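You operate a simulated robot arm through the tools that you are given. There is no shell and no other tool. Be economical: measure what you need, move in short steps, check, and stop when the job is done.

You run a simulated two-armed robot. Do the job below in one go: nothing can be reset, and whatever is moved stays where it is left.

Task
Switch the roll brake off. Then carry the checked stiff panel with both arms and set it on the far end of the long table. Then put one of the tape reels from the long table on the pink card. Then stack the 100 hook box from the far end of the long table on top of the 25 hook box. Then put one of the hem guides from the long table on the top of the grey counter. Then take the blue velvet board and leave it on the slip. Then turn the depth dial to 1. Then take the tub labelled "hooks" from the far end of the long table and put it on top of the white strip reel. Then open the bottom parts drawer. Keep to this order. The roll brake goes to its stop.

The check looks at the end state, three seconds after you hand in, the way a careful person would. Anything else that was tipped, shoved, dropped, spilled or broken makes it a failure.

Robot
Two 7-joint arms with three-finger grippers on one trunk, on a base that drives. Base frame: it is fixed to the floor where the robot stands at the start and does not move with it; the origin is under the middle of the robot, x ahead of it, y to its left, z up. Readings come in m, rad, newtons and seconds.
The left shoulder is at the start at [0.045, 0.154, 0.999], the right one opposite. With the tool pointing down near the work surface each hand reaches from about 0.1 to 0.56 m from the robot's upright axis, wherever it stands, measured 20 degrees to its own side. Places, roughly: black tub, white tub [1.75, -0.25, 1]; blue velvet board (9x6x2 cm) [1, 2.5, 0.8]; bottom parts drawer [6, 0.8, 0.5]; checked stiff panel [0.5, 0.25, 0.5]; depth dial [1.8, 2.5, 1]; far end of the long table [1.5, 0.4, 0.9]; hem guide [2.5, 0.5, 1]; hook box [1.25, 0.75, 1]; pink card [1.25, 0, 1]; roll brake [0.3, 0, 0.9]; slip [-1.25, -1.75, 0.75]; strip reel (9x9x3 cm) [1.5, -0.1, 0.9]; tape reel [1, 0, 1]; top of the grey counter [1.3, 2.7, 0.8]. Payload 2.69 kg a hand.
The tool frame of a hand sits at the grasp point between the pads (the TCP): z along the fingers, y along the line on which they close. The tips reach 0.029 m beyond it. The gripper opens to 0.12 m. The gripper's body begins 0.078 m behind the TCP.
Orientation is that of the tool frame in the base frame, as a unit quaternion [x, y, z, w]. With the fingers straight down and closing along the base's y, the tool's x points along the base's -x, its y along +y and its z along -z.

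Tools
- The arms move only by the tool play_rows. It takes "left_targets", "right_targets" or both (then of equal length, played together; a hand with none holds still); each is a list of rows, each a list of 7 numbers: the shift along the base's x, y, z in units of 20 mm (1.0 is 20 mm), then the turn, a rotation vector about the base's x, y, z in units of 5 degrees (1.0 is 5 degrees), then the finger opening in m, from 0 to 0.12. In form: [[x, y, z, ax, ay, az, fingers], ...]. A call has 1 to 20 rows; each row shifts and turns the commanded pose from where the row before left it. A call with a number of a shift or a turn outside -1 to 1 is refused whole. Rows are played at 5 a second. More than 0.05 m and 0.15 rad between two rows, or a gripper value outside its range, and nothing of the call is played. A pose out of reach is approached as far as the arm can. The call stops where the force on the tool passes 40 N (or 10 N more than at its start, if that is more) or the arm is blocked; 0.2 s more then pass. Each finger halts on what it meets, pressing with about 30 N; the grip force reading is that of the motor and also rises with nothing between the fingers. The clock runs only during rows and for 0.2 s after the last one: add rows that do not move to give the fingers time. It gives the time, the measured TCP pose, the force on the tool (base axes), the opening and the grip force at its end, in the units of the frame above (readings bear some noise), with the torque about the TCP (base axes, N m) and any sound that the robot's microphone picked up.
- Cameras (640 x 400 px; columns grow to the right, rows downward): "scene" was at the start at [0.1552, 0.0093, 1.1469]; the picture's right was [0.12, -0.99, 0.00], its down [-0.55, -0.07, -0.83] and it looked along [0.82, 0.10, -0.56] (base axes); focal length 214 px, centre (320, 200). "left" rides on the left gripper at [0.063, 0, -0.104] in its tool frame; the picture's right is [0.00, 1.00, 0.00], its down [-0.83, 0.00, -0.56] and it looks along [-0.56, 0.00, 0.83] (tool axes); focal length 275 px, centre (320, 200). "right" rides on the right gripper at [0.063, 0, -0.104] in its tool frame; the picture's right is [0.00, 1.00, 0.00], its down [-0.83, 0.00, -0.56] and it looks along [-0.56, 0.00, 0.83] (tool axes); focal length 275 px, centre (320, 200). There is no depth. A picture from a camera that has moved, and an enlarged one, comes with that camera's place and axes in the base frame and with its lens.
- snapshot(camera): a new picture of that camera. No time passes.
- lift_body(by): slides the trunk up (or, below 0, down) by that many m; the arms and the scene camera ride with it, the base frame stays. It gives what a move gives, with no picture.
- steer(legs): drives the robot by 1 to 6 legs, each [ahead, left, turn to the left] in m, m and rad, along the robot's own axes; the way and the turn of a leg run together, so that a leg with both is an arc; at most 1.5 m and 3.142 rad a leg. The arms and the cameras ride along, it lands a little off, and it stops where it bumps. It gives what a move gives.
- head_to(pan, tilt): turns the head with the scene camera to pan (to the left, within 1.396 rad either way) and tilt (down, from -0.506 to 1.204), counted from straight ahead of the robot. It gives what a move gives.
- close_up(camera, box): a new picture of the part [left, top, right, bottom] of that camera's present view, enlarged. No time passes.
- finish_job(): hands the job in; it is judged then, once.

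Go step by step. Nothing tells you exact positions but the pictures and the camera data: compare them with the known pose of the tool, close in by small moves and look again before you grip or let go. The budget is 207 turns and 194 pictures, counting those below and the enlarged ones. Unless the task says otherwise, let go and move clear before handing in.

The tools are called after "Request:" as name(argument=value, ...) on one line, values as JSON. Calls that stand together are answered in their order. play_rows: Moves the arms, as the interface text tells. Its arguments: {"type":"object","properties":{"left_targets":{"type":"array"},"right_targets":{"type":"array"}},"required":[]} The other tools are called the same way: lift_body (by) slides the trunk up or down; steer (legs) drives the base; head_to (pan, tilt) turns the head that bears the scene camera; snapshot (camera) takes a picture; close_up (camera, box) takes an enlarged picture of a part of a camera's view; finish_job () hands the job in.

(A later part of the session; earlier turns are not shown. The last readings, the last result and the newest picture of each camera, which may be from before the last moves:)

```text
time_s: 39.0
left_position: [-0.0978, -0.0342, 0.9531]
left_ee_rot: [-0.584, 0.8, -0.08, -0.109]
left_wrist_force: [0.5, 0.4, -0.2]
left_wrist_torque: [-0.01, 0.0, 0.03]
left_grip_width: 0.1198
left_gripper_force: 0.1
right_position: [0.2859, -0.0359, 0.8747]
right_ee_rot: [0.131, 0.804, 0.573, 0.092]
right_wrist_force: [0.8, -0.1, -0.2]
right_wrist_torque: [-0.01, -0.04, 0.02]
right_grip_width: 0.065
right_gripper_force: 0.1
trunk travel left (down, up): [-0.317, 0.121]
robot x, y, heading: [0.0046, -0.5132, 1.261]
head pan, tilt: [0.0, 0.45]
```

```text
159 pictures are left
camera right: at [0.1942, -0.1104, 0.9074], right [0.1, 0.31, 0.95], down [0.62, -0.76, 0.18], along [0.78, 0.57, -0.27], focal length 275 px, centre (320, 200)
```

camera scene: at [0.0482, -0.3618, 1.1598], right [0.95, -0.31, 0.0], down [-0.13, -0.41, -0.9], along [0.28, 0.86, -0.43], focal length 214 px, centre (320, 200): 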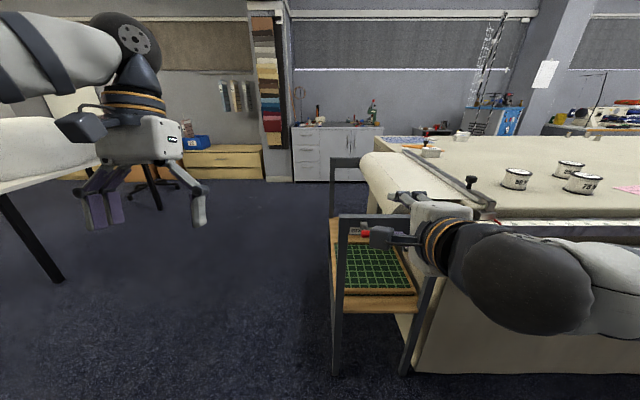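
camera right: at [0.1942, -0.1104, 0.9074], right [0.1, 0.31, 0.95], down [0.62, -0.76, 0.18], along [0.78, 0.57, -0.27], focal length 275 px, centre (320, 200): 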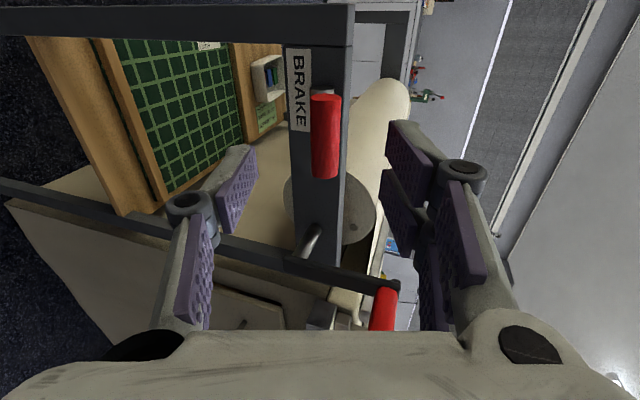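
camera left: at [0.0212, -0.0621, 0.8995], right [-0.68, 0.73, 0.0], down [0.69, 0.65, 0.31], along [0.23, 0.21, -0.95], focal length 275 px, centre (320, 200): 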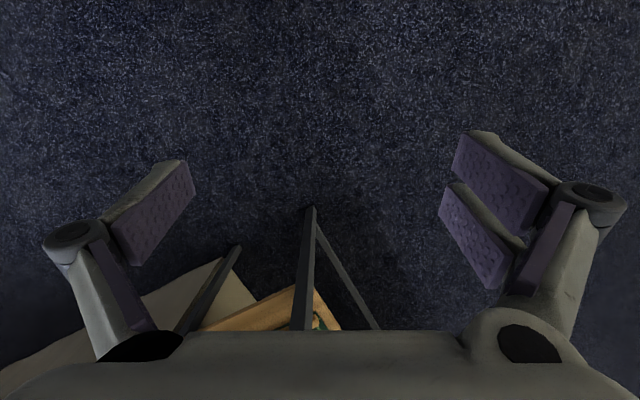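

Request:
play_rows(right_targets=[[0.22, 0.85, -0.27, 0, 0, 0, 0.065], [0.22, 0.85, -0.27, 0, 0, 0, 0.065], [0.22, 0.7, -0.25, 0, 0, 0, 0.065], [0, 0, 0, 0, 0, 0, 0.03], [0, 0, 0, 0, 0, 0, 0], [0, 0, 0, 0, 0, 0, 0]])

Request:
snapshot(camera="right")

```text
time_s: 40.4
left_position: [-0.0979, -0.0344, 0.9536]
left_ee_rot: [-0.583, 0.801, -0.079, -0.11]
left_wrist_force: [-0.3, -0.3, -0.3]
left_wrist_torque: [-0.01, 0.0, -0.01]
left_grip_width: 0.1201
left_gripper_force: 0.1
right_position: [0.2997, 0.0113, 0.86]
right_ee_rot: [0.13, 0.806, 0.571, 0.091]
right_wrist_force: [1.8, 3.5, 5.4]
right_wrist_torque: [0.05, -0.17, 0.23]
right_grip_width: 0.0162
right_gripper_force: 42.3
trunk travel left (down, up): [-0.317, 0.121]
robot x, y, heading: [0.0013, -0.5084, 1.26]
head pan, tilt: [0.0, 0.45]
```

```text
158 pictures are left
camera right: at [0.2078, -0.0624, 0.894], right [0.1, 0.32, 0.94], down [0.63, -0.76, 0.19], along [0.77, 0.57, -0.28], focal length 275 px, centre (320, 200)
```

right: 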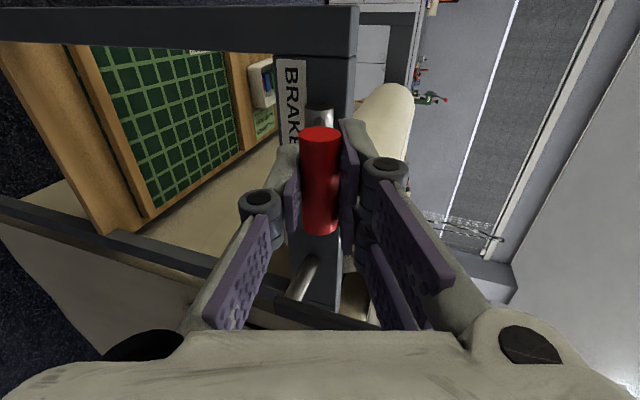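

The handle is gripped. I'll lift it along its arc while tilting the hand with it, four 5° steps to start.

Request:
play_rows(right_targets=[[0.045, 0.143, 0.375, -0.953, 0.302, 0, 0], [0.054, 0.17, 0.365, -0.953, 0.302, 0, 0], [0.063, 0.2, 0.345, -0.953, 0.302, 0, 0], [0.073, 0.229, 0.325, -0.953, 0.302, 0, 0]])

Request:
snapshot(camera="right")

```text
time_s: 41.4
left_position: [-0.097, -0.0347, 0.9515]
left_ee_rot: [-0.584, 0.801, -0.08, -0.109]
left_wrist_force: [-0.5, 0.4, 0.1]
left_wrist_torque: [-0.01, 0.01, 0.03]
left_grip_width: 0.1201
left_gripper_force: 0.0
right_position: [0.3044, 0.0254, 0.887]
right_ee_rot: [0.144, 0.891, 0.425, 0.07]
right_wrist_force: [0.2, -5.1, 1.9]
right_wrist_torque: [-0.02, -0.05, 0.09]
right_grip_width: 0.0164
right_gripper_force: 42.1
trunk travel left (down, up): [-0.317, 0.121]
robot x, y, heading: [-0.0011, -0.5138, 1.253]
head pan, tilt: [0.0, 0.45]
```

```text
157 pictures are left
camera right: at [0.2174, -0.0313, 0.9515], right [0.19, 0.6, 0.78], down [0.65, -0.67, 0.36], along [0.73, 0.44, -0.52], focal length 275 px, centre (320, 200)
```

right: 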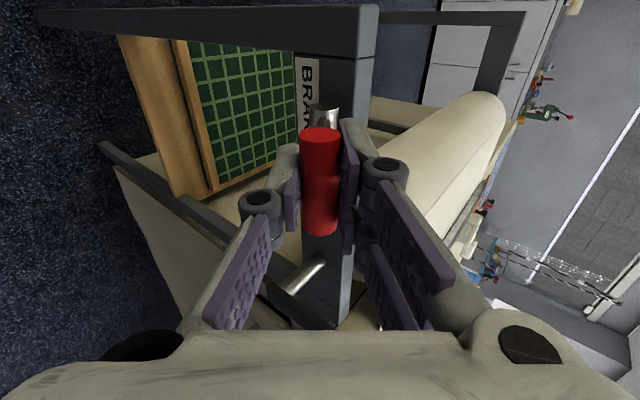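

The lever moves freely, so I'll continue along the arc until it meets its stop.

Request:
play_rows(right_targets=[[0.082, 0.257, 0.304, -0.953, 0.302, 0, 0], [0.089, 0.281, 0.28, -0.953, 0.302, 0, 0], [0.096, 0.303, 0.2525, -0.953, 0.302, 0, 0], [0.102, 0.323, 0.224, -0.953, 0.302, 0, 0]])

Request:
play_rows(right_targets=[[0.1075, 0.339, 0.1935, -0.953, 0.302, 0, 0], [0.112, 0.3545, 0.162, -0.953, 0.302, 0, 0]])

Request:
snapshot(camera="right")

```text
time_s: 42.4
left_position: [-0.0981, -0.0353, 0.9536]
left_ee_rot: [-0.584, 0.8, -0.079, -0.109]
left_wrist_force: [-0.5, -0.2, 0.1]
left_wrist_torque: [-0.01, -0.01, -0.02]
left_grip_width: 0.12
left_gripper_force: 0.0
right_position: [0.3106, 0.0487, 0.9088]
right_ee_rot: [0.153, 0.951, 0.264, 0.046]
right_wrist_force: [0.8, -5.6, 8.0]
right_wrist_torque: [-0.04, -0.13, -0.11]
right_grip_width: 0.0164
right_gripper_force: 42.4
trunk travel left (down, up): [-0.317, 0.121]
robot x, y, heading: [0.0021, -0.5088, 1.257]
head pan, tilt: [0.0, 0.45]
```

```text
time_s: 43.0
left_position: [-0.0986, -0.0354, 0.9529]
left_ee_rot: [-0.584, 0.801, -0.079, -0.107]
left_wrist_force: [0.4, -0.1, 0.8]
left_wrist_torque: [0.01, 0.01, -0.02]
left_grip_width: 0.1202
left_gripper_force: 0.1
right_position: [0.3158, 0.0622, 0.9157]
right_ee_rot: [0.155, 0.971, 0.18, 0.034]
right_wrist_force: [0.8, -5.0, 14.0]
right_wrist_torque: [-0.19, -0.83, -0.4]
right_grip_width: 0.0165
right_gripper_force: 42.7
trunk travel left (down, up): [-0.317, 0.121]
robot x, y, heading: [0.0019, -0.5115, 1.259]
head pan, tilt: [0.0, 0.45]
```

```text
156 pictures are left
camera right: at [0.2417, 0.046, 1.0121], right [0.28, 0.89, 0.36], down [0.72, -0.45, 0.53], along [0.63, 0.11, -0.77], focal length 275 px, centre (320, 200)
```

right: 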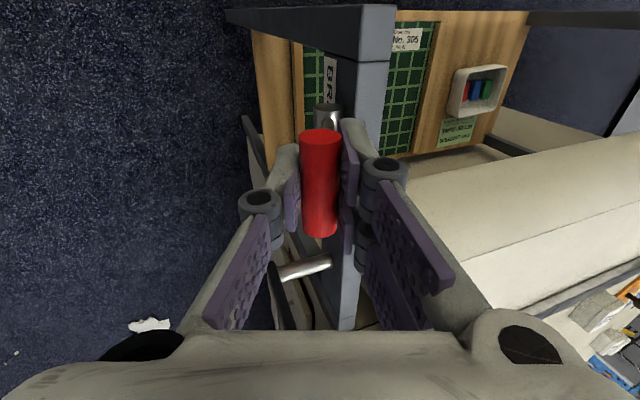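

Request:
play_rows(right_targets=[[0.113, 0.357, 0.158, -0.953, 0.302, 0, 0], [0.119, 0.3745, 0.124, -0.953, 0.302, 0, 0], [0.1216, 0.3837, 0.09, -0.953, 0.302, 0, 0]])

Request:
snapshot(camera="right")

```text
time_s: 43.6
left_position: [-0.0962, -0.0323, 0.9509]
left_ee_rot: [-0.584, 0.8, -0.08, -0.109]
left_wrist_force: [0.0, 0.1, -0.8]
left_wrist_torque: [0.0, -0.02, 0.0]
left_grip_width: 0.1198
left_gripper_force: 0.0
right_position: [0.3154, 0.0547, 0.9128]
right_ee_rot: [0.157, 0.98, 0.12, 0.021]
right_wrist_force: [3.8, 12.3, -6.5]
right_wrist_torque: [0.89, 0.22, 0.19]
right_grip_width: 0.0169
right_gripper_force: 42.3
right hand out of reach, approached as far as the arm can: row 1, 2
trunk travel left (down, up): [-0.317, 0.121]
robot x, y, heading: [-0.0035, -0.5121, 1.263]
head pan, tilt: [0.0, 0.45]
stopped in row 2 (right hand): the force on the tool passed its limit at 62 N (the readings are from after the stop); the commanded pose is now the measured one
```

```text
155 pictures are left
camera right: at [0.2453, 0.0493, 1.0123], right [0.3, 0.92, 0.24], down [0.75, -0.38, 0.54], along [0.6, 0.02, -0.8], focal length 275 px, centre (320, 200)
```

right: 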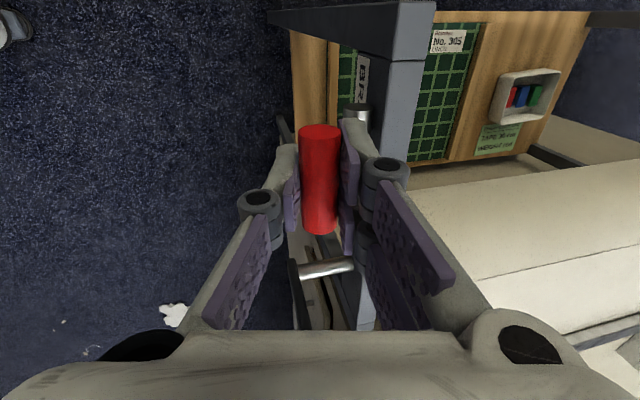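

The arm is at its reach limit with the lever at roughly 61–65°. I'll release, rise clear and move closer to test the stop by pushing.

Request:
play_rows(right_targets=[[0, 0, 0, 0, 0, 0, 0.06], [0, 0, 0, 0, 0, 0, 0.06], [-0.07, -0.23, 0.9, 0, 0, 0, 0.06], [-0.07, -0.23, 0.9, 0, 0, 0, 0.06], [-0.07, -0.23, 0.9, 0, 0, 0, 0.06], [0, 0, 0, 0, 0, 0, 0.06]])

Request:
snapshot(camera="right")

Request:
snapshot(camera="scene")

```text
time_s: 44.3
left_position: [-0.0961, -0.0342, 0.9532]
left_ee_rot: [-0.584, 0.801, -0.079, -0.109]
left_wrist_force: [0.9, 0.2, -0.1]
left_wrist_torque: [-0.07, -0.01, 0.0]
left_grip_width: 0.1199
left_gripper_force: 0.0
right_position: [0.3134, 0.0497, 0.915]
right_ee_rot: [0.156, 0.981, 0.113, 0.022]
right_wrist_force: [-0.4, 0.7, 1.6]
right_wrist_torque: [-0.05, 0.01, 0.04]
right_grip_width: 0.059
right_gripper_force: 0.0
trunk travel left (down, up): [-0.317, 0.121]
robot x, y, heading: [0.0026, -0.5135, 1.257]
head pan, tilt: [0.0, 0.45]
stopped in row 3 (right hand): the force on the tool passed its limit at 46 N (the readings are from after the stop); the commanded pose is now the measured one
```

```text
154 pictures are left
camera right: at [0.2437, 0.0461, 1.0156], right [0.3, 0.93, 0.23], down [0.75, -0.37, 0.55], along [0.59, 0.01, -0.8], focal length 275 px, centre (320, 200)
```

right: 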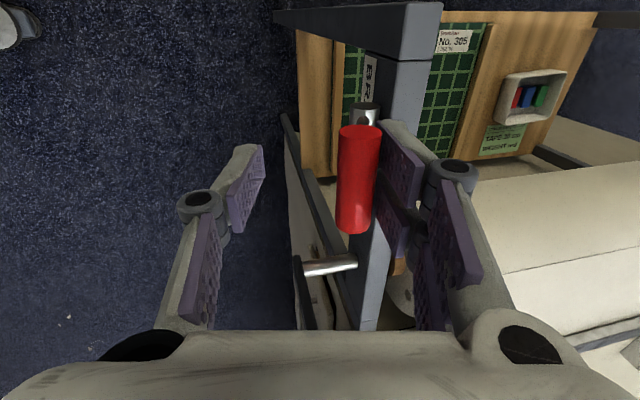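

```text
153 pictures are left
camera scene: at [0.0556, -0.3409, 1.1032], right [0.95, -0.31, 0.0], down [-0.13, -0.41, -0.9], along [0.28, 0.86, -0.44], focal length 214 px, centre (320, 200)
```

scene: 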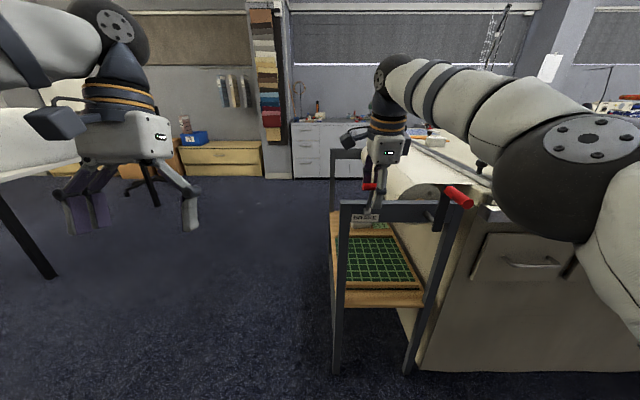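

Request:
play_rows(right_targets=[[0.1, 0.35, 0, 0, 0, 0, 0.08], [0, 0, 0, 0, 0, 0, 0.08], [0, -0.1, 0.4, 0, 0, 0, 0.08], [0, -0.1, 0.4, 0, 0, 0, 0.08], [0, -0.1, 0.4, 0, 0, 0, 0.08], [0, -0.1, 0.4, 0, 0, 0, 0.08]])

Request:
snapshot(camera="right")

```text
time_s: 45.7
left_position: [-0.0968, -0.0355, 0.9528]
left_ee_rot: [-0.583, 0.801, -0.079, -0.11]
left_wrist_force: [0.2, 0.4, -0.1]
left_wrist_torque: [0.01, 0.0, 0.02]
left_grip_width: 0.1201
left_gripper_force: 0.1
right_position: [0.3107, 0.038, 0.9472]
right_ee_rot: [0.156, 0.981, 0.113, 0.021]
right_wrist_force: [-0.8, -0.1, -0.7]
right_wrist_torque: [-0.02, -0.01, 0.0]
right_grip_width: 0.0801
right_gripper_force: 0.0
right hand out of reach, approached as far as the arm can: row 1, 6
trunk travel left (down, up): [-0.317, 0.121]
robot x, y, heading: [0.0022, -0.5098, 1.256]
head pan, tilt: [0.0, 0.45]
```

```text
152 pictures are left
camera right: at [0.2409, 0.0347, 1.047], right [0.3, 0.93, 0.23], down [0.75, -0.37, 0.55], along [0.59, 0.01, -0.8], focal length 275 px, centre (320, 200)
```

right: 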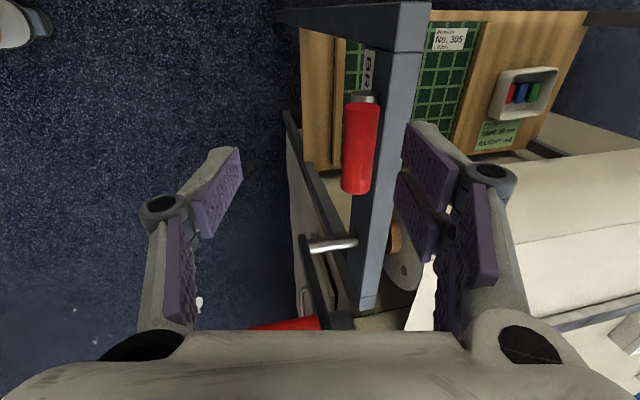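

The hand is free. I'll raise the trunk, then move closer.

Request:
lift_body(by=0.06)

Request:
steer(legs=[[0.13, 0, 0]])

Request:
snapshot(camera="right")

Request:
snapshot(camera="scene")

```text
time_s: 46.7
left_position: [-0.0968, -0.0351, 1.0123]
left_ee_rot: [-0.583, 0.801, -0.08, -0.109]
left_wrist_force: [0.1, -0.1, 0.0]
left_wrist_torque: [-0.01, 0.0, -0.02]
left_grip_width: 0.1197
left_gripper_force: 0.0
right_position: [0.3047, 0.0196, 1.0753]
right_ee_rot: [0.155, 0.973, 0.168, 0.029]
right_wrist_force: [0.4, 0.4, 0.4]
right_wrist_torque: [-0.02, -0.02, 0.0]
right_grip_width: 0.08
right_gripper_force: 0.0
trunk travel left (down, up): [-0.377, 0.061]
robot x, y, heading: [0.0025, -0.5147, 1.26]
head pan, tilt: [0.0, 0.45]
```

```text
time_s: 48.0
left_position: [-0.0578, 0.0892, 1.012]
left_ee_rot: [-0.584, 0.8, -0.08, -0.109]
left_wrist_force: [0.8, -1.0, 0.2]
left_wrist_torque: [0.0, 0.02, 0.01]
left_grip_width: 0.12
left_gripper_force: 0.0
right_position: [0.3435, 0.1438, 1.0765]
right_ee_rot: [0.154, 0.973, 0.17, 0.029]
right_wrist_force: [0.2, 0.6, 0.1]
right_wrist_torque: [-0.01, 0.0, 0.0]
right_grip_width: 0.0798
right_gripper_force: 0.1
trunk travel left (down, up): [-0.377, 0.061]
robot x, y, heading: [0.0378, -0.3888, 1.264]
head pan, tilt: [0.0, 0.45]
```

```text
151 pictures are left
camera right: at [0.2708, 0.1287, 1.1725], right [0.29, 0.9, 0.34], down [0.73, -0.43, 0.53], along [0.62, 0.1, -0.78], focal length 275 px, centre (320, 200)
```

right: 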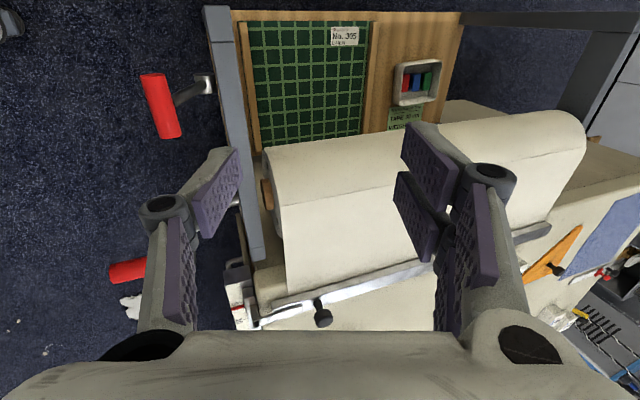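

```text
150 pictures are left
camera scene: at [0.0865, -0.2427, 1.1716], right [0.95, -0.31, 0.0], down [-0.13, -0.41, -0.9], along [0.28, 0.86, -0.44], focal length 214 px, centre (320, 200)
```

scene: 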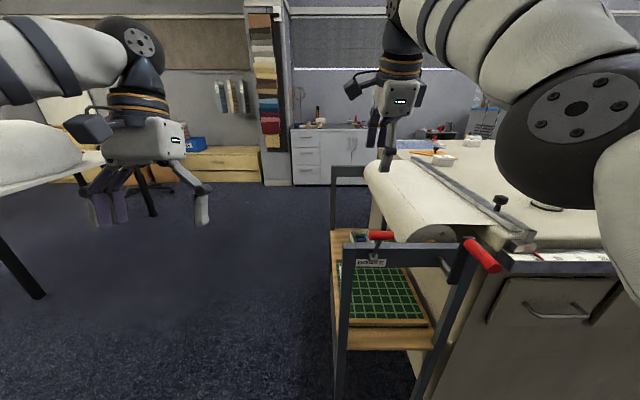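

The lever is up at about 67°. I'll bring closed fingers to its outer side and push inward to make sure it reaches its stop.

Request:
play_rows(right_targets=[[-0.32, -0.97, 0, 0, 0, 0, 0], [-0.32, -0.97, 0, 0, 0, 0, 0], [-0.32, -0.97, 0, 0, 0, 0, 0], [-0.32, -0.97, 0, 0, 0, 0, 0], [-0.32, -0.97, 0, 0, 0, 0, 0], [-0.32, -0.97, 0, 0, 0, 0, 0], [0, 0, -0.92, 0, 0, 0, 0], [0, 0, -0.92, 0, 0, 0, 0], [0, 0, -0.92, 0, 0, 0, 0], [0, 0, -0.92, 0, 0, 0, 0], [0, 0, -0.92, 0, 0, 0, 0], [0, 0, -0.92, 0, 0, 0, 0], [0, 0, -0.92, 0, 0, 0, 0], [0, 0, -0.92, 0, 0, 0, 0], [0, 0, 0, 0, 0, 0, 0]])

Request:
snapshot(camera="right")

```text
time_s: 51.2
left_position: [-0.0579, 0.087, 1.0122]
left_ee_rot: [-0.584, 0.801, -0.079, -0.109]
left_wrist_force: [0.3, 0.0, 0.2]
left_wrist_torque: [-0.03, -0.02, 0.0]
left_grip_width: 0.12
left_gripper_force: 0.0
right_position: [0.3154, 0.1719, 1.0154]
right_ee_rot: [0.155, 0.973, 0.169, 0.03]
right_wrist_force: [-0.3, -0.2, -0.1]
right_wrist_torque: [-0.01, -0.01, 0.02]
right_grip_width: 0.0002
right_gripper_force: 28.1
right hand out of reach, approached as far as the arm can: row 1, 2, 3, 4, 5, 6, 7, 8, 9, 10, 11, 12, 13, 14
trunk travel left (down, up): [-0.377, 0.061]
robot x, y, heading: [0.0434, -0.3898, 1.259]
head pan, tilt: [0.0, 0.45]
```

```text
149 pictures are left
camera right: at [0.2425, 0.157, 1.113], right [0.29, 0.9, 0.34], down [0.73, -0.43, 0.53], along [0.62, 0.1, -0.78], focal length 275 px, centre (320, 200)
```

right: 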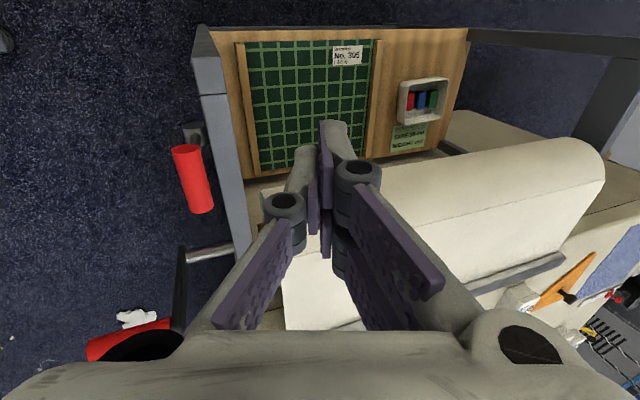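

The arm is at a joint limit in this twisted posture. I'll raise it and turn back to the comfortable orientation.

Request:
play_rows(right_targets=[[0, 0, 1, 0, 0, 0, 0], [0, 0, 1, 0, 0, 0, 0], [0, 0, 1, -0.953, 0.302, 0, 0], [0, 0, 0, -0.953, 0.302, 0, 0], [0, 0, 0, -0.953, 0.302, 0, 0], [0, 0, 0, -0.953, 0.302, 0, 0], [0, 0, 0, 0, 0, 1, 0], [0, 0, 0, 0, 0, 1, 0], [0, 0, 0, 0, 0, 1, 0], [0, 0, 0, 0, 0, 1, 0], [0, 0, 0, 0, 0, 1, 0], [0, 0, 0, 0, 0, 1, 0], [0, 0, 0, 0, 0, 1, 0], [0, 0, 0, 0, 0, 1, 0], [0, 0, 0, 0, 0, 1, 0]])

Request:
play_rows(right_targets=[[0, 0, 0, 0, 0, 1, 0], [0, 0, 0, 0, 0, 1, 0], [0, 0, 0, 0, 0, 1, 0], [0, 0, 0, 0, 0, 1, 0], [0, 0, 0, 0, 0, 1, 0], [0, 0, 0, 0, 0, 1, 0], [0, 0, 0, 0, 0, 1, 0], [0, 0, 0, 0, 0, 1, 0], [0, 0, 0, 0, 0, 1, 0], [0, 0, 0, 0, 0, 0, 0]])

Request:
snapshot(camera="right")

Request:
snapshot(camera="scene")

```text
time_s: 54.4
left_position: [-0.0566, 0.0881, 1.0135]
left_ee_rot: [-0.584, 0.801, -0.079, -0.109]
left_wrist_force: [0.5, -0.1, -0.1]
left_wrist_torque: [0.0, 0.0, -0.01]
left_grip_width: 0.1199
left_gripper_force: 0.0
right_position: [0.2946, 0.1005, 1.0452]
right_ee_rot: [-0.234, 0.971, 0.042, -0.006]
right_wrist_force: [0.2, -0.2, -0.7]
right_wrist_torque: [0.01, 0.01, 0.01]
right_grip_width: 0.0
right_gripper_force: 28.8
right hand out of reach, approached as far as the arm can: row 1, 2, 3, 4, 5, 6
trunk travel left (down, up): [-0.377, 0.061]
robot x, y, heading: [0.0408, -0.3869, 1.26]
head pan, tilt: [0.0, 0.45]
```

```text
time_s: 56.6
left_position: [-0.0589, 0.0887, 1.0129]
left_ee_rot: [-0.584, 0.801, -0.079, -0.109]
left_wrist_force: [-0.4, -0.3, -0.6]
left_wrist_torque: [-0.02, -0.01, 0.02]
left_grip_width: 0.1197
left_gripper_force: 0.1
right_position: [0.2949, 0.0898, 1.042]
right_ee_rot: [-0.588, 0.808, 0.035, -0.022]
right_wrist_force: [0.5, -0.5, 0.4]
right_wrist_torque: [-0.02, -0.05, 0.0]
right_grip_width: 0.0002
right_gripper_force: 28.7
right hand out of reach, approached as far as the arm can: row 3, 6, 9
trunk travel left (down, up): [-0.377, 0.061]
robot x, y, heading: [0.0383, -0.3879, 1.262]
head pan, tilt: [0.0, 0.45]
```

```text
148 pictures are left
camera right: at [0.2827, 0.0265, 1.1445], right [-0.95, 0.3, 0.08], down [0.29, 0.77, 0.56], along [0.1, 0.56, -0.82], focal length 275 px, centre (320, 200)
```

right: 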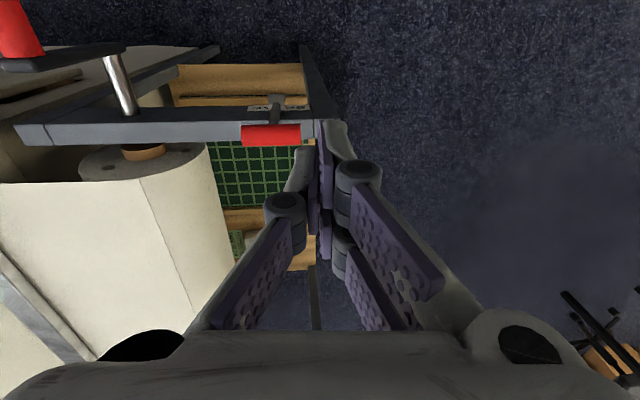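

```text
147 pictures are left
camera scene: at [0.0863, -0.2436, 1.1717], right [0.95, -0.31, 0.0], down [-0.13, -0.41, -0.9], along [0.28, 0.86, -0.44], focal length 214 px, centre (320, 200)
```

scene: 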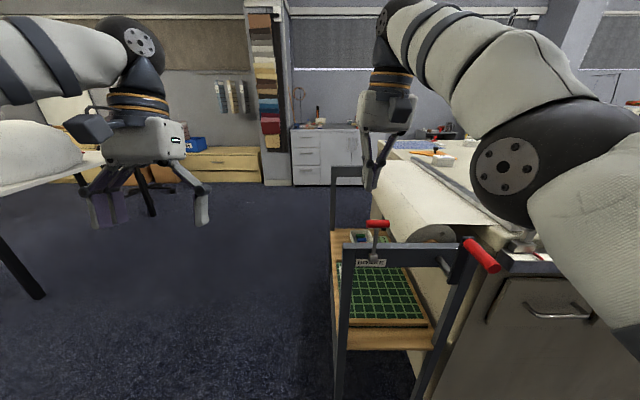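

The lever got nudged further and now stands upright, right above its hub. I'll set the fingers outside it again and press inward to confirm the stop.

Request:
play_rows(right_targets=[[-0.1, -0.95, 0, 0, 0, 0, 0], [-0.1, -0.95, 0, 0, 0, 0, 0], [0.3, -0.3, 0, 0, 0, 0, 0], [0.3, 0, -0.5, 0, 0, 0, 0], [0, 0, -0.9, 0, 0, 0, 0], [0, 0, -0.9, 0, 0, 0, 0], [0, 0, -0.9, 0, 0, 0, 0], [0, 0, -0.9, 0, 0, 0, 0], [0, 0, -0.9, 0, 0, 0, 0], [0, 0, 0, 0, 0, 0, 0]])

Request:
snapshot(camera="right")

```text
time_s: 58.8
left_position: [-0.0576, 0.087, 1.0129]
left_ee_rot: [-0.583, 0.801, -0.079, -0.109]
left_wrist_force: [-0.7, -0.1, 0.1]
left_wrist_torque: [0.02, -0.01, -0.02]
left_grip_width: 0.1202
left_gripper_force: 0.0
right_position: [0.3043, 0.1209, 0.9583]
right_ee_rot: [-0.587, 0.808, 0.034, -0.022]
right_wrist_force: [-0.6, 0.5, 0.2]
right_wrist_torque: [0.03, -0.02, 0.03]
right_grip_width: 0.0001
right_gripper_force: 28.2
right hand out of reach, approached as far as the arm can: row 1, 2, 3, 4, 5, 6, 7, 8, 9
trunk travel left (down, up): [-0.377, 0.061]
robot x, y, heading: [0.0387, -0.3856, 1.258]
head pan, tilt: [0.0, 0.45]
```

```text
146 pictures are left
camera right: at [0.2917, 0.0578, 1.062], right [-0.95, 0.3, 0.08], down [0.3, 0.78, 0.56], along [0.1, 0.55, -0.83], focal length 275 px, centre (320, 200)
```

right: 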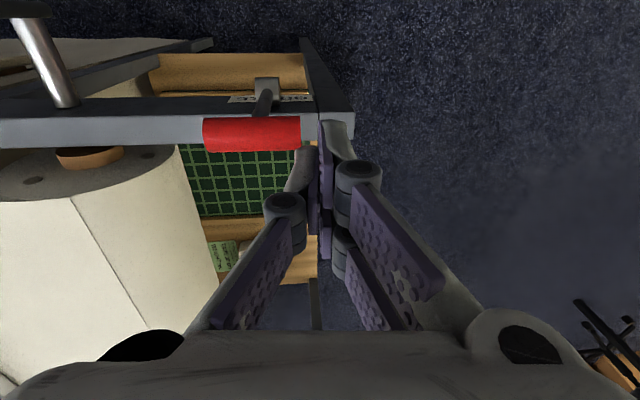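

Request:
lift_body(by=0.05)

Request:
steer(legs=[[-0.12, 0, 0]])

Request:
snapshot(camera="right")

Request:
snapshot(camera="scene")

```text
time_s: 59.7
left_position: [-0.0585, 0.0898, 1.062]
left_ee_rot: [-0.583, 0.8, -0.081, -0.111]
left_wrist_force: [-0.5, 1.2, -0.5]
left_wrist_torque: [-0.07, 0.04, -0.01]
left_grip_width: 0.12
left_gripper_force: 0.0
right_position: [0.2965, 0.0972, 1.1049]
right_ee_rot: [-0.588, 0.802, 0.088, 0.049]
right_wrist_force: [-0.7, 0.3, -0.8]
right_wrist_torque: [0.01, 0.0, -0.03]
right_grip_width: 0.0002
right_gripper_force: 28.4
trunk travel left (down, up): [-0.427, 0.011]
robot x, y, heading: [0.0431, -0.3898, 1.26]
head pan, tilt: [0.0, 0.45]
```

```text
time_s: 61.0
left_position: [-0.0949, -0.0256, 1.0622]
left_ee_rot: [-0.584, 0.801, -0.079, -0.109]
left_wrist_force: [0.2, -0.9, 0.8]
left_wrist_torque: [0.03, 0.03, 0.03]
left_grip_width: 0.1198
left_gripper_force: 0.1
right_position: [0.2601, -0.0173, 1.1074]
right_ee_rot: [-0.588, 0.803, 0.087, 0.05]
right_wrist_force: [0.0, 0.2, -0.4]
right_wrist_torque: [0.0, -0.02, 0.0]
right_grip_width: 0.0
right_gripper_force: 28.2
trunk travel left (down, up): [-0.427, 0.011]
robot x, y, heading: [0.0054, -0.5015, 1.264]
head pan, tilt: [0.0, 0.45]
```

```text
145 pictures are left
camera right: at [0.2419, -0.0975, 1.1967], right [-0.95, 0.29, 0.08], down [0.26, 0.67, 0.7], along [0.15, 0.69, -0.71], focal length 275 px, centre (320, 200)
```

right: 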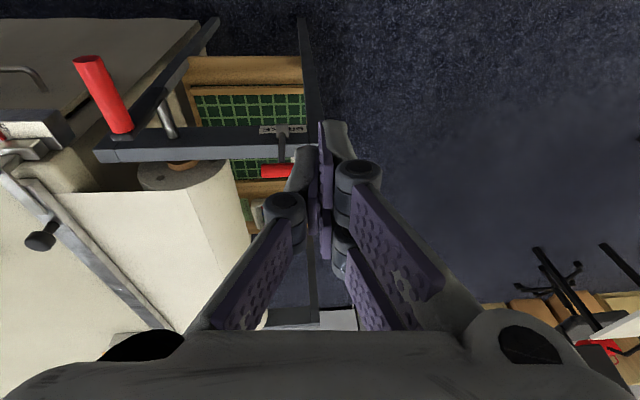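

```text
144 pictures are left
camera scene: at [0.0355, -0.4017, 1.2301], right [0.95, -0.31, 0.0], down [-0.13, -0.41, -0.9], along [0.28, 0.86, -0.43], focal length 214 px, centre (320, 200)
```

scene: 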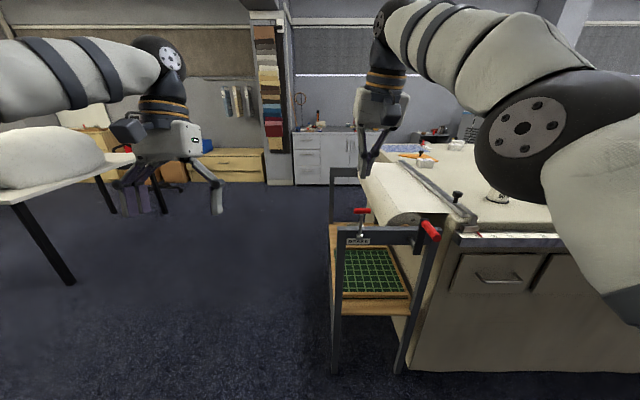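

The lever is at [0.329, 0.101, 0.92], about upright. I'll lower the trunk so the fingertips are at handle height, then push with the base.

Request:
lift_body(by=-0.18)

Request:
steer(legs=[[0.04, -0.03, 0]])

Request:
snapshot(camera="right")

```text
time_s: 63.0
left_position: [-0.0942, -0.0258, 0.8831]
left_ee_rot: [-0.584, 0.8, -0.08, -0.107]
left_wrist_force: [-0.2, -0.8, -0.8]
left_wrist_torque: [0.03, 0.0, 0.01]
left_grip_width: 0.1202
left_gripper_force: 0.0
right_position: [0.2598, -0.0168, 0.9277]
right_ee_rot: [-0.588, 0.802, 0.089, 0.049]
right_wrist_force: [0.1, -0.6, 0.0]
right_wrist_torque: [0.02, 0.03, 0.01]
right_grip_width: 0.0
right_gripper_force: 28.2
trunk travel left (down, up): [-0.247, 0.191]
robot x, y, heading: [0.0053, -0.5023, 1.255]
head pan, tilt: [0.0, 0.45]
```

```text
time_s: 63.9
left_position: [-0.0521, 0.0043, 0.8831]
left_ee_rot: [-0.584, 0.8, -0.079, -0.109]
left_wrist_force: [0.2, -0.5, -0.3]
left_wrist_torque: [-0.03, -0.01, 0.0]
left_grip_width: 0.1201
left_gripper_force: 0.0
right_position: [0.3006, 0.0139, 0.9264]
right_ee_rot: [-0.587, 0.803, 0.088, 0.049]
right_wrist_force: [0.9, -0.5, -0.5]
right_wrist_torque: [-0.02, 0.01, 0.0]
right_grip_width: 0.0003
right_gripper_force: 28.4
trunk travel left (down, up): [-0.247, 0.191]
robot x, y, heading: [0.0413, -0.4705, 1.261]
head pan, tilt: [0.0, 0.45]
```

```text
143 pictures are left
camera right: at [0.2832, -0.0674, 1.0162], right [-0.95, 0.29, 0.08], down [0.26, 0.67, 0.7], along [0.15, 0.69, -0.71], focal length 275 px, centre (320, 200)
```

right: 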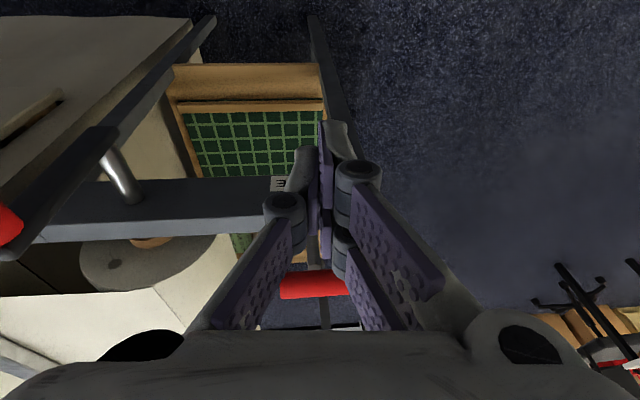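

Aligned. I'll push forward with the base.

Request:
steer(legs=[[0.11, 0, 0]])

Request:
snapshot(camera="right")

Request:
snapshot(camera="scene")

```text
time_s: 65.0
left_position: [-0.0331, 0.0682, 0.8822]
left_ee_rot: [-0.584, 0.8, -0.08, -0.109]
left_wrist_force: [-0.7, -0.2, -0.2]
left_wrist_torque: [-0.04, 0.03, -0.05]
left_grip_width: 0.12
left_gripper_force: 0.1
right_position: [0.3191, 0.0705, 0.9254]
right_ee_rot: [-0.591, 0.802, 0.079, 0.041]
right_wrist_force: [-0.3, 0.1, -0.1]
right_wrist_torque: [0.0, 0.0, -0.03]
right_grip_width: 0.0002
right_gripper_force: 28.5
trunk travel left (down, up): [-0.247, 0.191]
robot x, y, heading: [0.0669, -0.4116, 1.258]
head pan, tilt: [0.0, 0.45]
stopped in leg 1: the force on the tool passed its limit at 72 N (the readings are from after the stop); the commanded pose is now the measured one
```

```text
142 pictures are left
camera right: at [0.3019, -0.0071, 1.0176], right [-0.96, 0.29, 0.08], down [0.26, 0.68, 0.68], along [0.14, 0.67, -0.73], focal length 275 px, centre (320, 200)
```

right: 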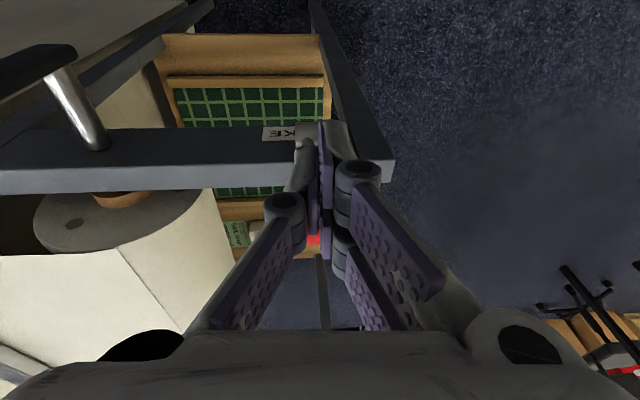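

```text
141 pictures are left
camera scene: at [0.1243, -0.222, 1.0332], right [0.95, -0.31, 0.0], down [-0.13, -0.41, -0.9], along [0.28, 0.86, -0.44], focal length 214 px, centre (320, 200)
```

scene: 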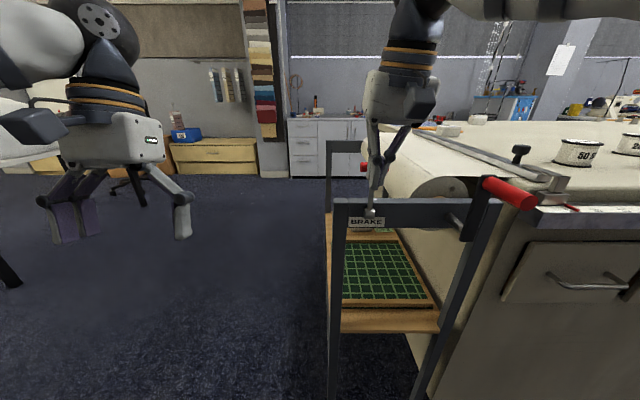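

It stopped hard against the handle, so the lever is at its upper stop. I'll back away and confirm.

Request:
steer(legs=[[-0.2, 0, 0]])

Request:
lift_body(by=0.18)

Request:
snapshot(camera="scene")

Request:
close_up(camera="scene", box=[310, 170, 470, 330])

```text
time_s: 66.5
left_position: [-0.0936, -0.1192, 0.882]
left_ee_rot: [-0.585, 0.8, -0.079, -0.109]
left_wrist_force: [-0.2, -0.1, -0.5]
left_wrist_torque: [-0.02, -0.01, -0.02]
left_grip_width: 0.1202
left_gripper_force: 0.0
right_position: [0.259, -0.1152, 0.925]
right_ee_rot: [-0.591, 0.802, 0.08, 0.042]
right_wrist_force: [0.1, 0.1, 0.0]
right_wrist_torque: [0.0, -0.03, -0.02]
right_grip_width: 0.0
right_gripper_force: 27.9
trunk travel left (down, up): [-0.247, 0.191]
robot x, y, heading: [0.0006, -0.5954, 1.259]
head pan, tilt: [0.0, 0.45]
```

```text
time_s: 68.5
left_position: [-0.094, -0.1181, 1.0597]
left_ee_rot: [-0.585, 0.8, -0.08, -0.111]
left_wrist_force: [-0.1, 0.9, -0.5]
left_wrist_torque: [-0.02, -0.01, 0.01]
left_grip_width: 0.1201
left_gripper_force: 0.1
right_position: [0.2575, -0.1158, 1.1051]
right_ee_rot: [-0.59, 0.802, 0.079, 0.04]
right_wrist_force: [0.4, 0.4, -0.8]
right_wrist_torque: [0.03, -0.02, -0.01]
right_grip_width: 0.0
right_gripper_force: 28.4
trunk travel left (down, up): [-0.427, 0.011]
robot x, y, heading: [0.0028, -0.5969, 1.263]
head pan, tilt: [0.0, 0.45]
```

```text
140 pictures are left
camera scene: at [0.0369, -0.494, 1.2299], right [0.95, -0.31, 0.0], down [-0.13, -0.41, -0.9], along [0.27, 0.86, -0.44], focal length 214 px, centre (320, 200)
```

scene: 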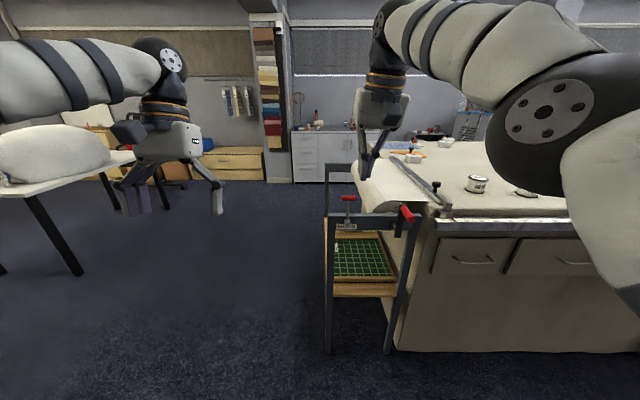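

```text
2.50 times, centred on (390, 250) of scene
camera zoom: at [0.0369, -0.494, 1.2299], right [0.95, -0.31, 0.0], down [-0.13, -0.41, -0.9], along [0.27, 0.86, -0.44], focal length 536 px, centre (145, 75)
```

zoom: 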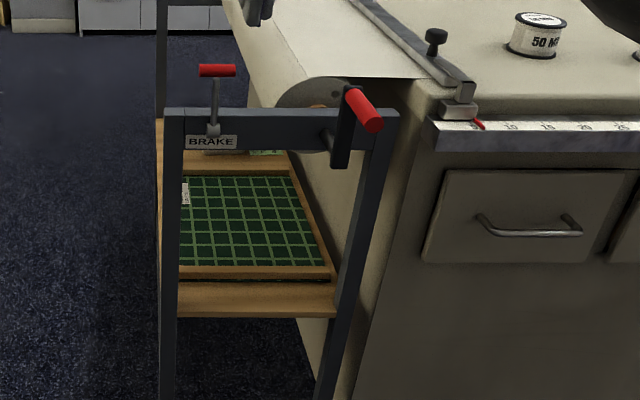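

The lever is upright at its stop, so the brake is done. Now I'll drive round to the near end of the frame, facing along the table, to study the panel on its shelf.

Request:
steer(legs=[[0, 0.5, 0], [0.95, 0, 0], [0, 0, -1.57]])

Request:
head_to(pan=0, tilt=0.85)

Request:
snapshot(camera="scene")

```text
time_s: 81.3
left_position: [0.2878, 0.5644, 1.0616]
left_ee_rot: [0.149, 0.98, 0.02, -0.132]
left_wrist_force: [0.0, 0.4, 0.4]
left_wrist_torque: [0.02, -0.02, 0.01]
left_grip_width: 0.1201
left_gripper_force: 0.1
right_position: [0.2944, 0.2129, 1.1063]
right_ee_rot: [0.145, 0.985, 0.027, 0.087]
right_wrist_force: [0.0, 0.3, 0.0]
right_wrist_torque: [0.0, 0.02, 0.0]
right_grip_width: 0.0
right_gripper_force: 28.1
trunk travel left (down, up): [-0.427, 0.011]
robot x, y, heading: [-0.1916, 0.4597, -0.295]
head pan, tilt: [0.0, 0.45]
```

```text
time_s: 82.2
left_position: [0.2876, 0.5651, 1.0611]
left_ee_rot: [0.148, 0.98, 0.02, -0.133]
left_wrist_force: [0.9, 0.5, -0.2]
left_wrist_torque: [0.01, 0.0, 0.0]
left_grip_width: 0.12
left_gripper_force: 0.1
right_position: [0.2942, 0.213, 1.1067]
right_ee_rot: [0.145, 0.985, 0.027, 0.087]
right_wrist_force: [0.3, -0.1, -0.1]
right_wrist_torque: [0.03, 0.04, -0.03]
right_grip_width: 0.0
right_gripper_force: 28.7
trunk travel left (down, up): [-0.427, 0.011]
robot x, y, heading: [-0.1888, 0.4601, -0.302]
head pan, tilt: [0.0, 0.85]
```

```text
138 pictures are left
camera scene: at [-0.1003, 0.433, 1.1957], right [-0.3, -0.96, 0.0], down [-0.72, 0.22, -0.66], along [0.63, -0.2, -0.75], focal length 214 px, centre (320, 200)
```

scene: 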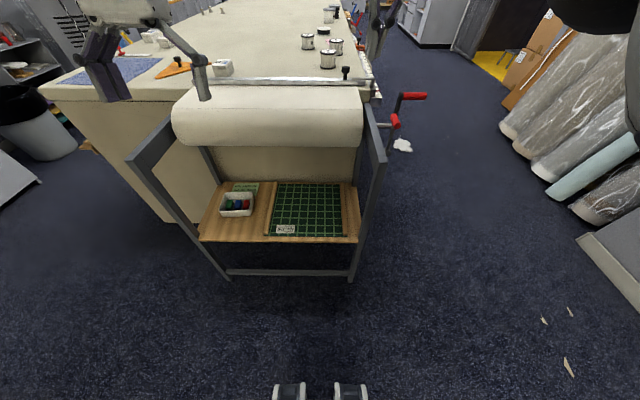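

Request:
close_up(camera="scene", box=[190, 140, 390, 265])

Request:
close_up(camera="scene", box=[30, 0, 430, 120])

```text
3.20 times, centred on (290, 202) of scene
camera zoom: at [-0.1003, 0.433, 1.1957], right [-0.3, -0.96, 0.0], down [-0.72, 0.22, -0.66], along [0.63, -0.2, -0.75], focal length 686 px, centre (416, 192)
```

zoom: 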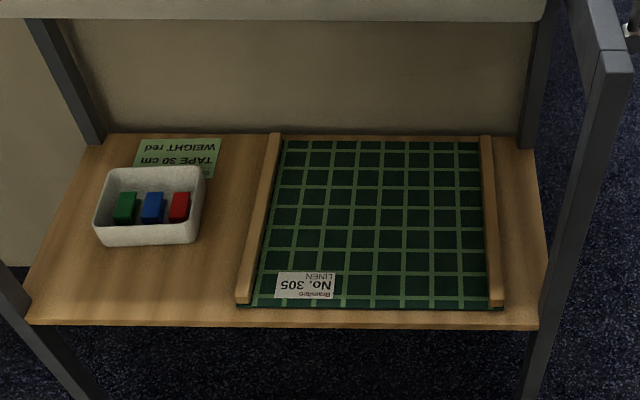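

```text
1.60 times, centred on (230, 60) of scene
camera zoom: at [-0.1003, 0.433, 1.1957], right [-0.3, -0.96, 0.0], down [-0.72, 0.22, -0.66], along [0.63, -0.2, -0.75], focal length 343 px, centre (464, 424)
```

zoom: 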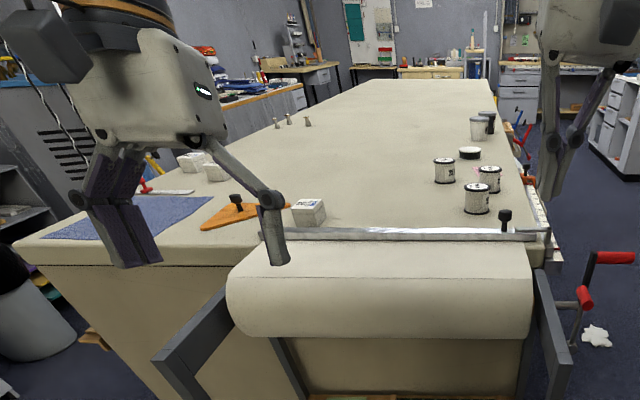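

The two wooden battens run along the panel's edges and can serve as grips; the panel spans about 0.28 × 0.31 m at z≈0.48. The right post is close to the right batten, so I'll grip the left batten first with a tilted hand and draw the panel out, then take it with both hands. I'll move up and pitch both hands forward.

Request:
steer(legs=[[0.16, 0.05, 0]])

Request:
play_rows(left_targets=[[0, 0, 0, -0.302, -0.953, 0, 0.12], [0, 0, 0, -0.302, -0.953, 0, 0.1], [0, 0, 0, -0.302, -0.953, 0, 0.08], [0, 0, 0, -0.302, -0.953, 0, 0.06], [0, 0, 0, -0.302, -0.953, 0, 0.05], [0, 0, 0, -0.302, -0.953, 0, 0.05], [0, 0, 0, -0.302, -0.953, 0, 0.05], [0, 0, 0, -0.302, -0.953, 0, 0.05], [0, 0, 0, -0.302, -0.953, 0, 0.05], [0, 0, 0, -0.302, -0.953, 0, 0.05], [0, 0, 0, -0.302, -0.953, 0, 0.05], [0, 0, 0, -0.302, -0.953, 0, 0.05]], right_targets=[[0, 0, 0, -0.302, -0.953, 0, 0], [0, 0, 0, -0.302, -0.953, 0, 0], [0, 0, 0, -0.302, -0.953, 0, 0], [0, 0, 0, -0.302, -0.953, 0, 0], [0, 0, 0, -0.302, -0.953, 0, 0], [0, 0, 0, -0.302, -0.953, 0, 0], [0, 0, 0, -0.302, -0.953, 0, 0], [0, 0, 0, 0, 0, 0, 0.05], [0, 0, 0, 0, 0, 0, 0.05], [0, 0, 0, 0, 0, 0, 0.05], [0, 0, 0, 0, 0, 0, 0.05], [0, 0, 0, 0, 0, 0, 0.05]])

Request:
snapshot(camera="scene")

```text
time_s: 83.6
left_position: [0.454, 0.5658, 1.0616]
left_ee_rot: [0.148, 0.98, 0.02, -0.134]
left_wrist_force: [-0.1, -0.1, -1.1]
left_wrist_torque: [-0.01, 0.04, -0.01]
left_grip_width: 0.12
left_gripper_force: 0.1
right_position: [0.4586, 0.2129, 1.1053]
right_ee_rot: [0.145, 0.985, 0.028, 0.085]
right_wrist_force: [0.5, -0.2, 0.0]
right_wrist_torque: [-0.01, 0.02, -0.02]
right_grip_width: 0.0001
right_gripper_force: 28.4
trunk travel left (down, up): [-0.427, 0.011]
robot x, y, heading: [-0.0218, 0.4595, -0.3]
head pan, tilt: [0.0, 0.85]
```

```text
time_s: 86.2
left_position: [0.4532, 0.5644, 1.0628]
left_ee_rot: [0.138, 0.915, -0.059, 0.374]
left_wrist_force: [0.7, -0.1, -0.1]
left_wrist_torque: [0.01, 0.0, -0.04]
left_grip_width: 0.0499
left_gripper_force: 0.1
right_position: [0.4582, 0.2132, 1.1065]
right_ee_rot: [0.122, 0.918, -0.022, 0.377]
right_wrist_force: [-0.3, 0.4, 0.4]
right_wrist_torque: [-0.05, 0.05, -0.01]
right_grip_width: 0.0501
right_gripper_force: 0.0
trunk travel left (down, up): [-0.427, 0.011]
robot x, y, heading: [-0.0242, 0.4647, -0.304]
head pan, tilt: [0.0, 0.85]
```

```text
135 pictures are left
camera scene: at [0.0652, 0.4332, 1.1956], right [-0.3, -0.96, 0.0], down [-0.72, 0.22, -0.66], along [0.63, -0.2, -0.75], focal length 214 px, centre (320, 200)
```

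scene: 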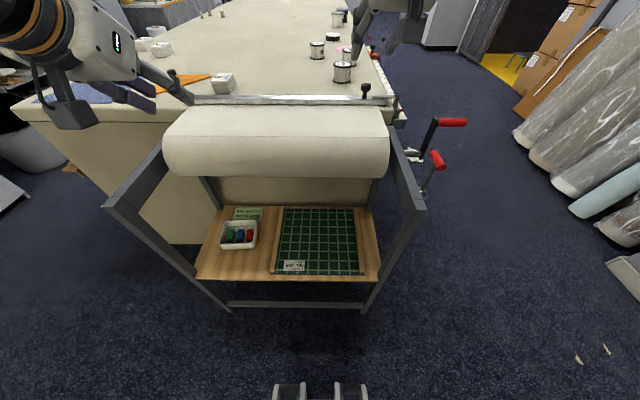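

I'll bring the hands in front of the roll and over the panel line, then lower the trunk.

Request:
play_rows(left_targets=[[-0.21, -0.66, 0, 0, 0, 0, 0.05], [-0.21, -0.66, 0, 0, 0, 0, 0.05], [-0.21, -0.66, 0, 0, 0, 0, 0.05], [-0.21, -0.66, 0, 0, 0, 0, 0.05], [-0.21, -0.66, 0, 0, 0, 0, 0.05], [-0.21, -0.66, 0, 0, 0, 0, 0.05]], right_targets=[[-0.953, 0.302, 0, 0, 0, 0, 0.05], [-0.953, 0.302, 0, 0, 0, 0, 0.05], [-0.953, 0.302, 0, 0, 0, 0, 0.05], [-0.953, 0.302, 0, 0, 0, 0, 0.05], [-0.953, 0.302, 0, 0, 0, 0, 0.05], [-0.953, 0.302, 0, 0, 0, 0, 0.05]])

Request:
lift_body(by=-0.3)

Request:
snapshot(camera="left")

Request:
snapshot(camera="right")

Request:
snapshot(camera="scene")

```text
time_s: 87.6
left_position: [0.4274, 0.4848, 1.0623]
left_ee_rot: [0.139, 0.915, -0.06, 0.373]
left_wrist_force: [-0.4, 0.8, 0.1]
left_wrist_torque: [0.03, -0.02, 0.0]
left_grip_width: 0.0503
left_gripper_force: 0.1
right_position: [0.3453, 0.2483, 1.1065]
right_ee_rot: [0.123, 0.918, -0.022, 0.377]
right_wrist_force: [-0.3, -0.1, -0.7]
right_wrist_torque: [-0.01, -0.05, 0.03]
right_grip_width: 0.05
right_gripper_force: 0.1
trunk travel left (down, up): [-0.427, 0.011]
robot x, y, heading: [-0.0246, 0.4608, -0.3]
head pan, tilt: [0.0, 0.85]
```

```text
time_s: 90.6
left_position: [0.4289, 0.4861, 0.7623]
left_ee_rot: [0.139, 0.915, -0.06, 0.373]
left_wrist_force: [-0.4, -0.3, -0.3]
left_wrist_torque: [-0.02, -0.01, 0.0]
left_grip_width: 0.05
left_gripper_force: 0.1
right_position: [0.3439, 0.2495, 0.807]
right_ee_rot: [0.122, 0.918, -0.021, 0.377]
right_wrist_force: [-0.1, 0.8, -0.5]
right_wrist_torque: [0.02, 0.0, 0.0]
right_grip_width: 0.05
right_gripper_force: 0.0
trunk travel left (down, up): [-0.127, 0.311]
robot x, y, heading: [-0.0198, 0.4613, -0.304]
head pan, tilt: [0.0, 0.85]
```

```text
134 pictures are left
camera left: at [0.3152, 0.5227, 0.792], right [0.3, 0.95, 0.0], down [0.2, -0.06, 0.98], along [0.93, -0.3, -0.2], focal length 275 px, centre (320, 200)
```

left: 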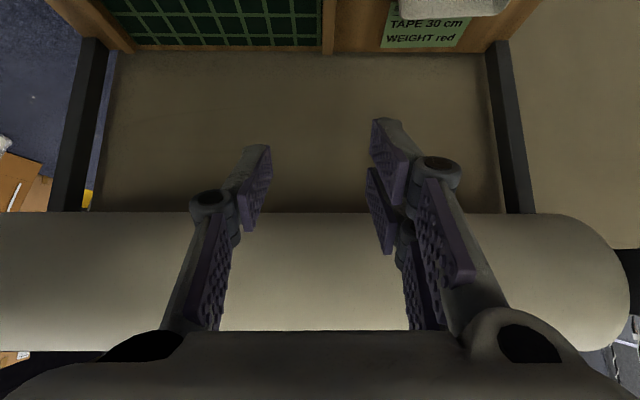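

```text
133 pictures are left
camera right: at [0.2281, 0.2755, 0.8359], right [0.24, 0.97, 0.05], down [0.19, -0.1, 0.98], along [0.95, -0.22, -0.21], focal length 275 px, centre (320, 200)
```

right: 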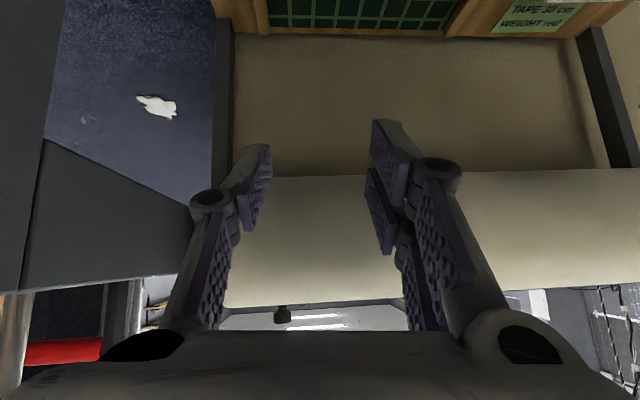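

```text
132 pictures are left
camera scene: at [0.1878, 0.3951, 0.8697], right [-0.3, -0.96, 0.0], down [-0.72, 0.22, -0.66], along [0.63, -0.2, -0.75], focal length 214 px, centre (320, 200)
```

scene: 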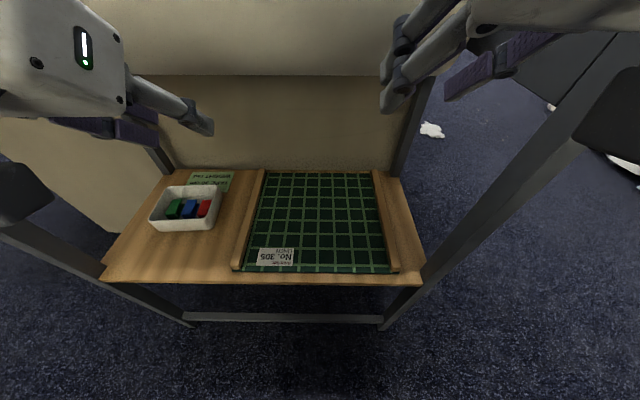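

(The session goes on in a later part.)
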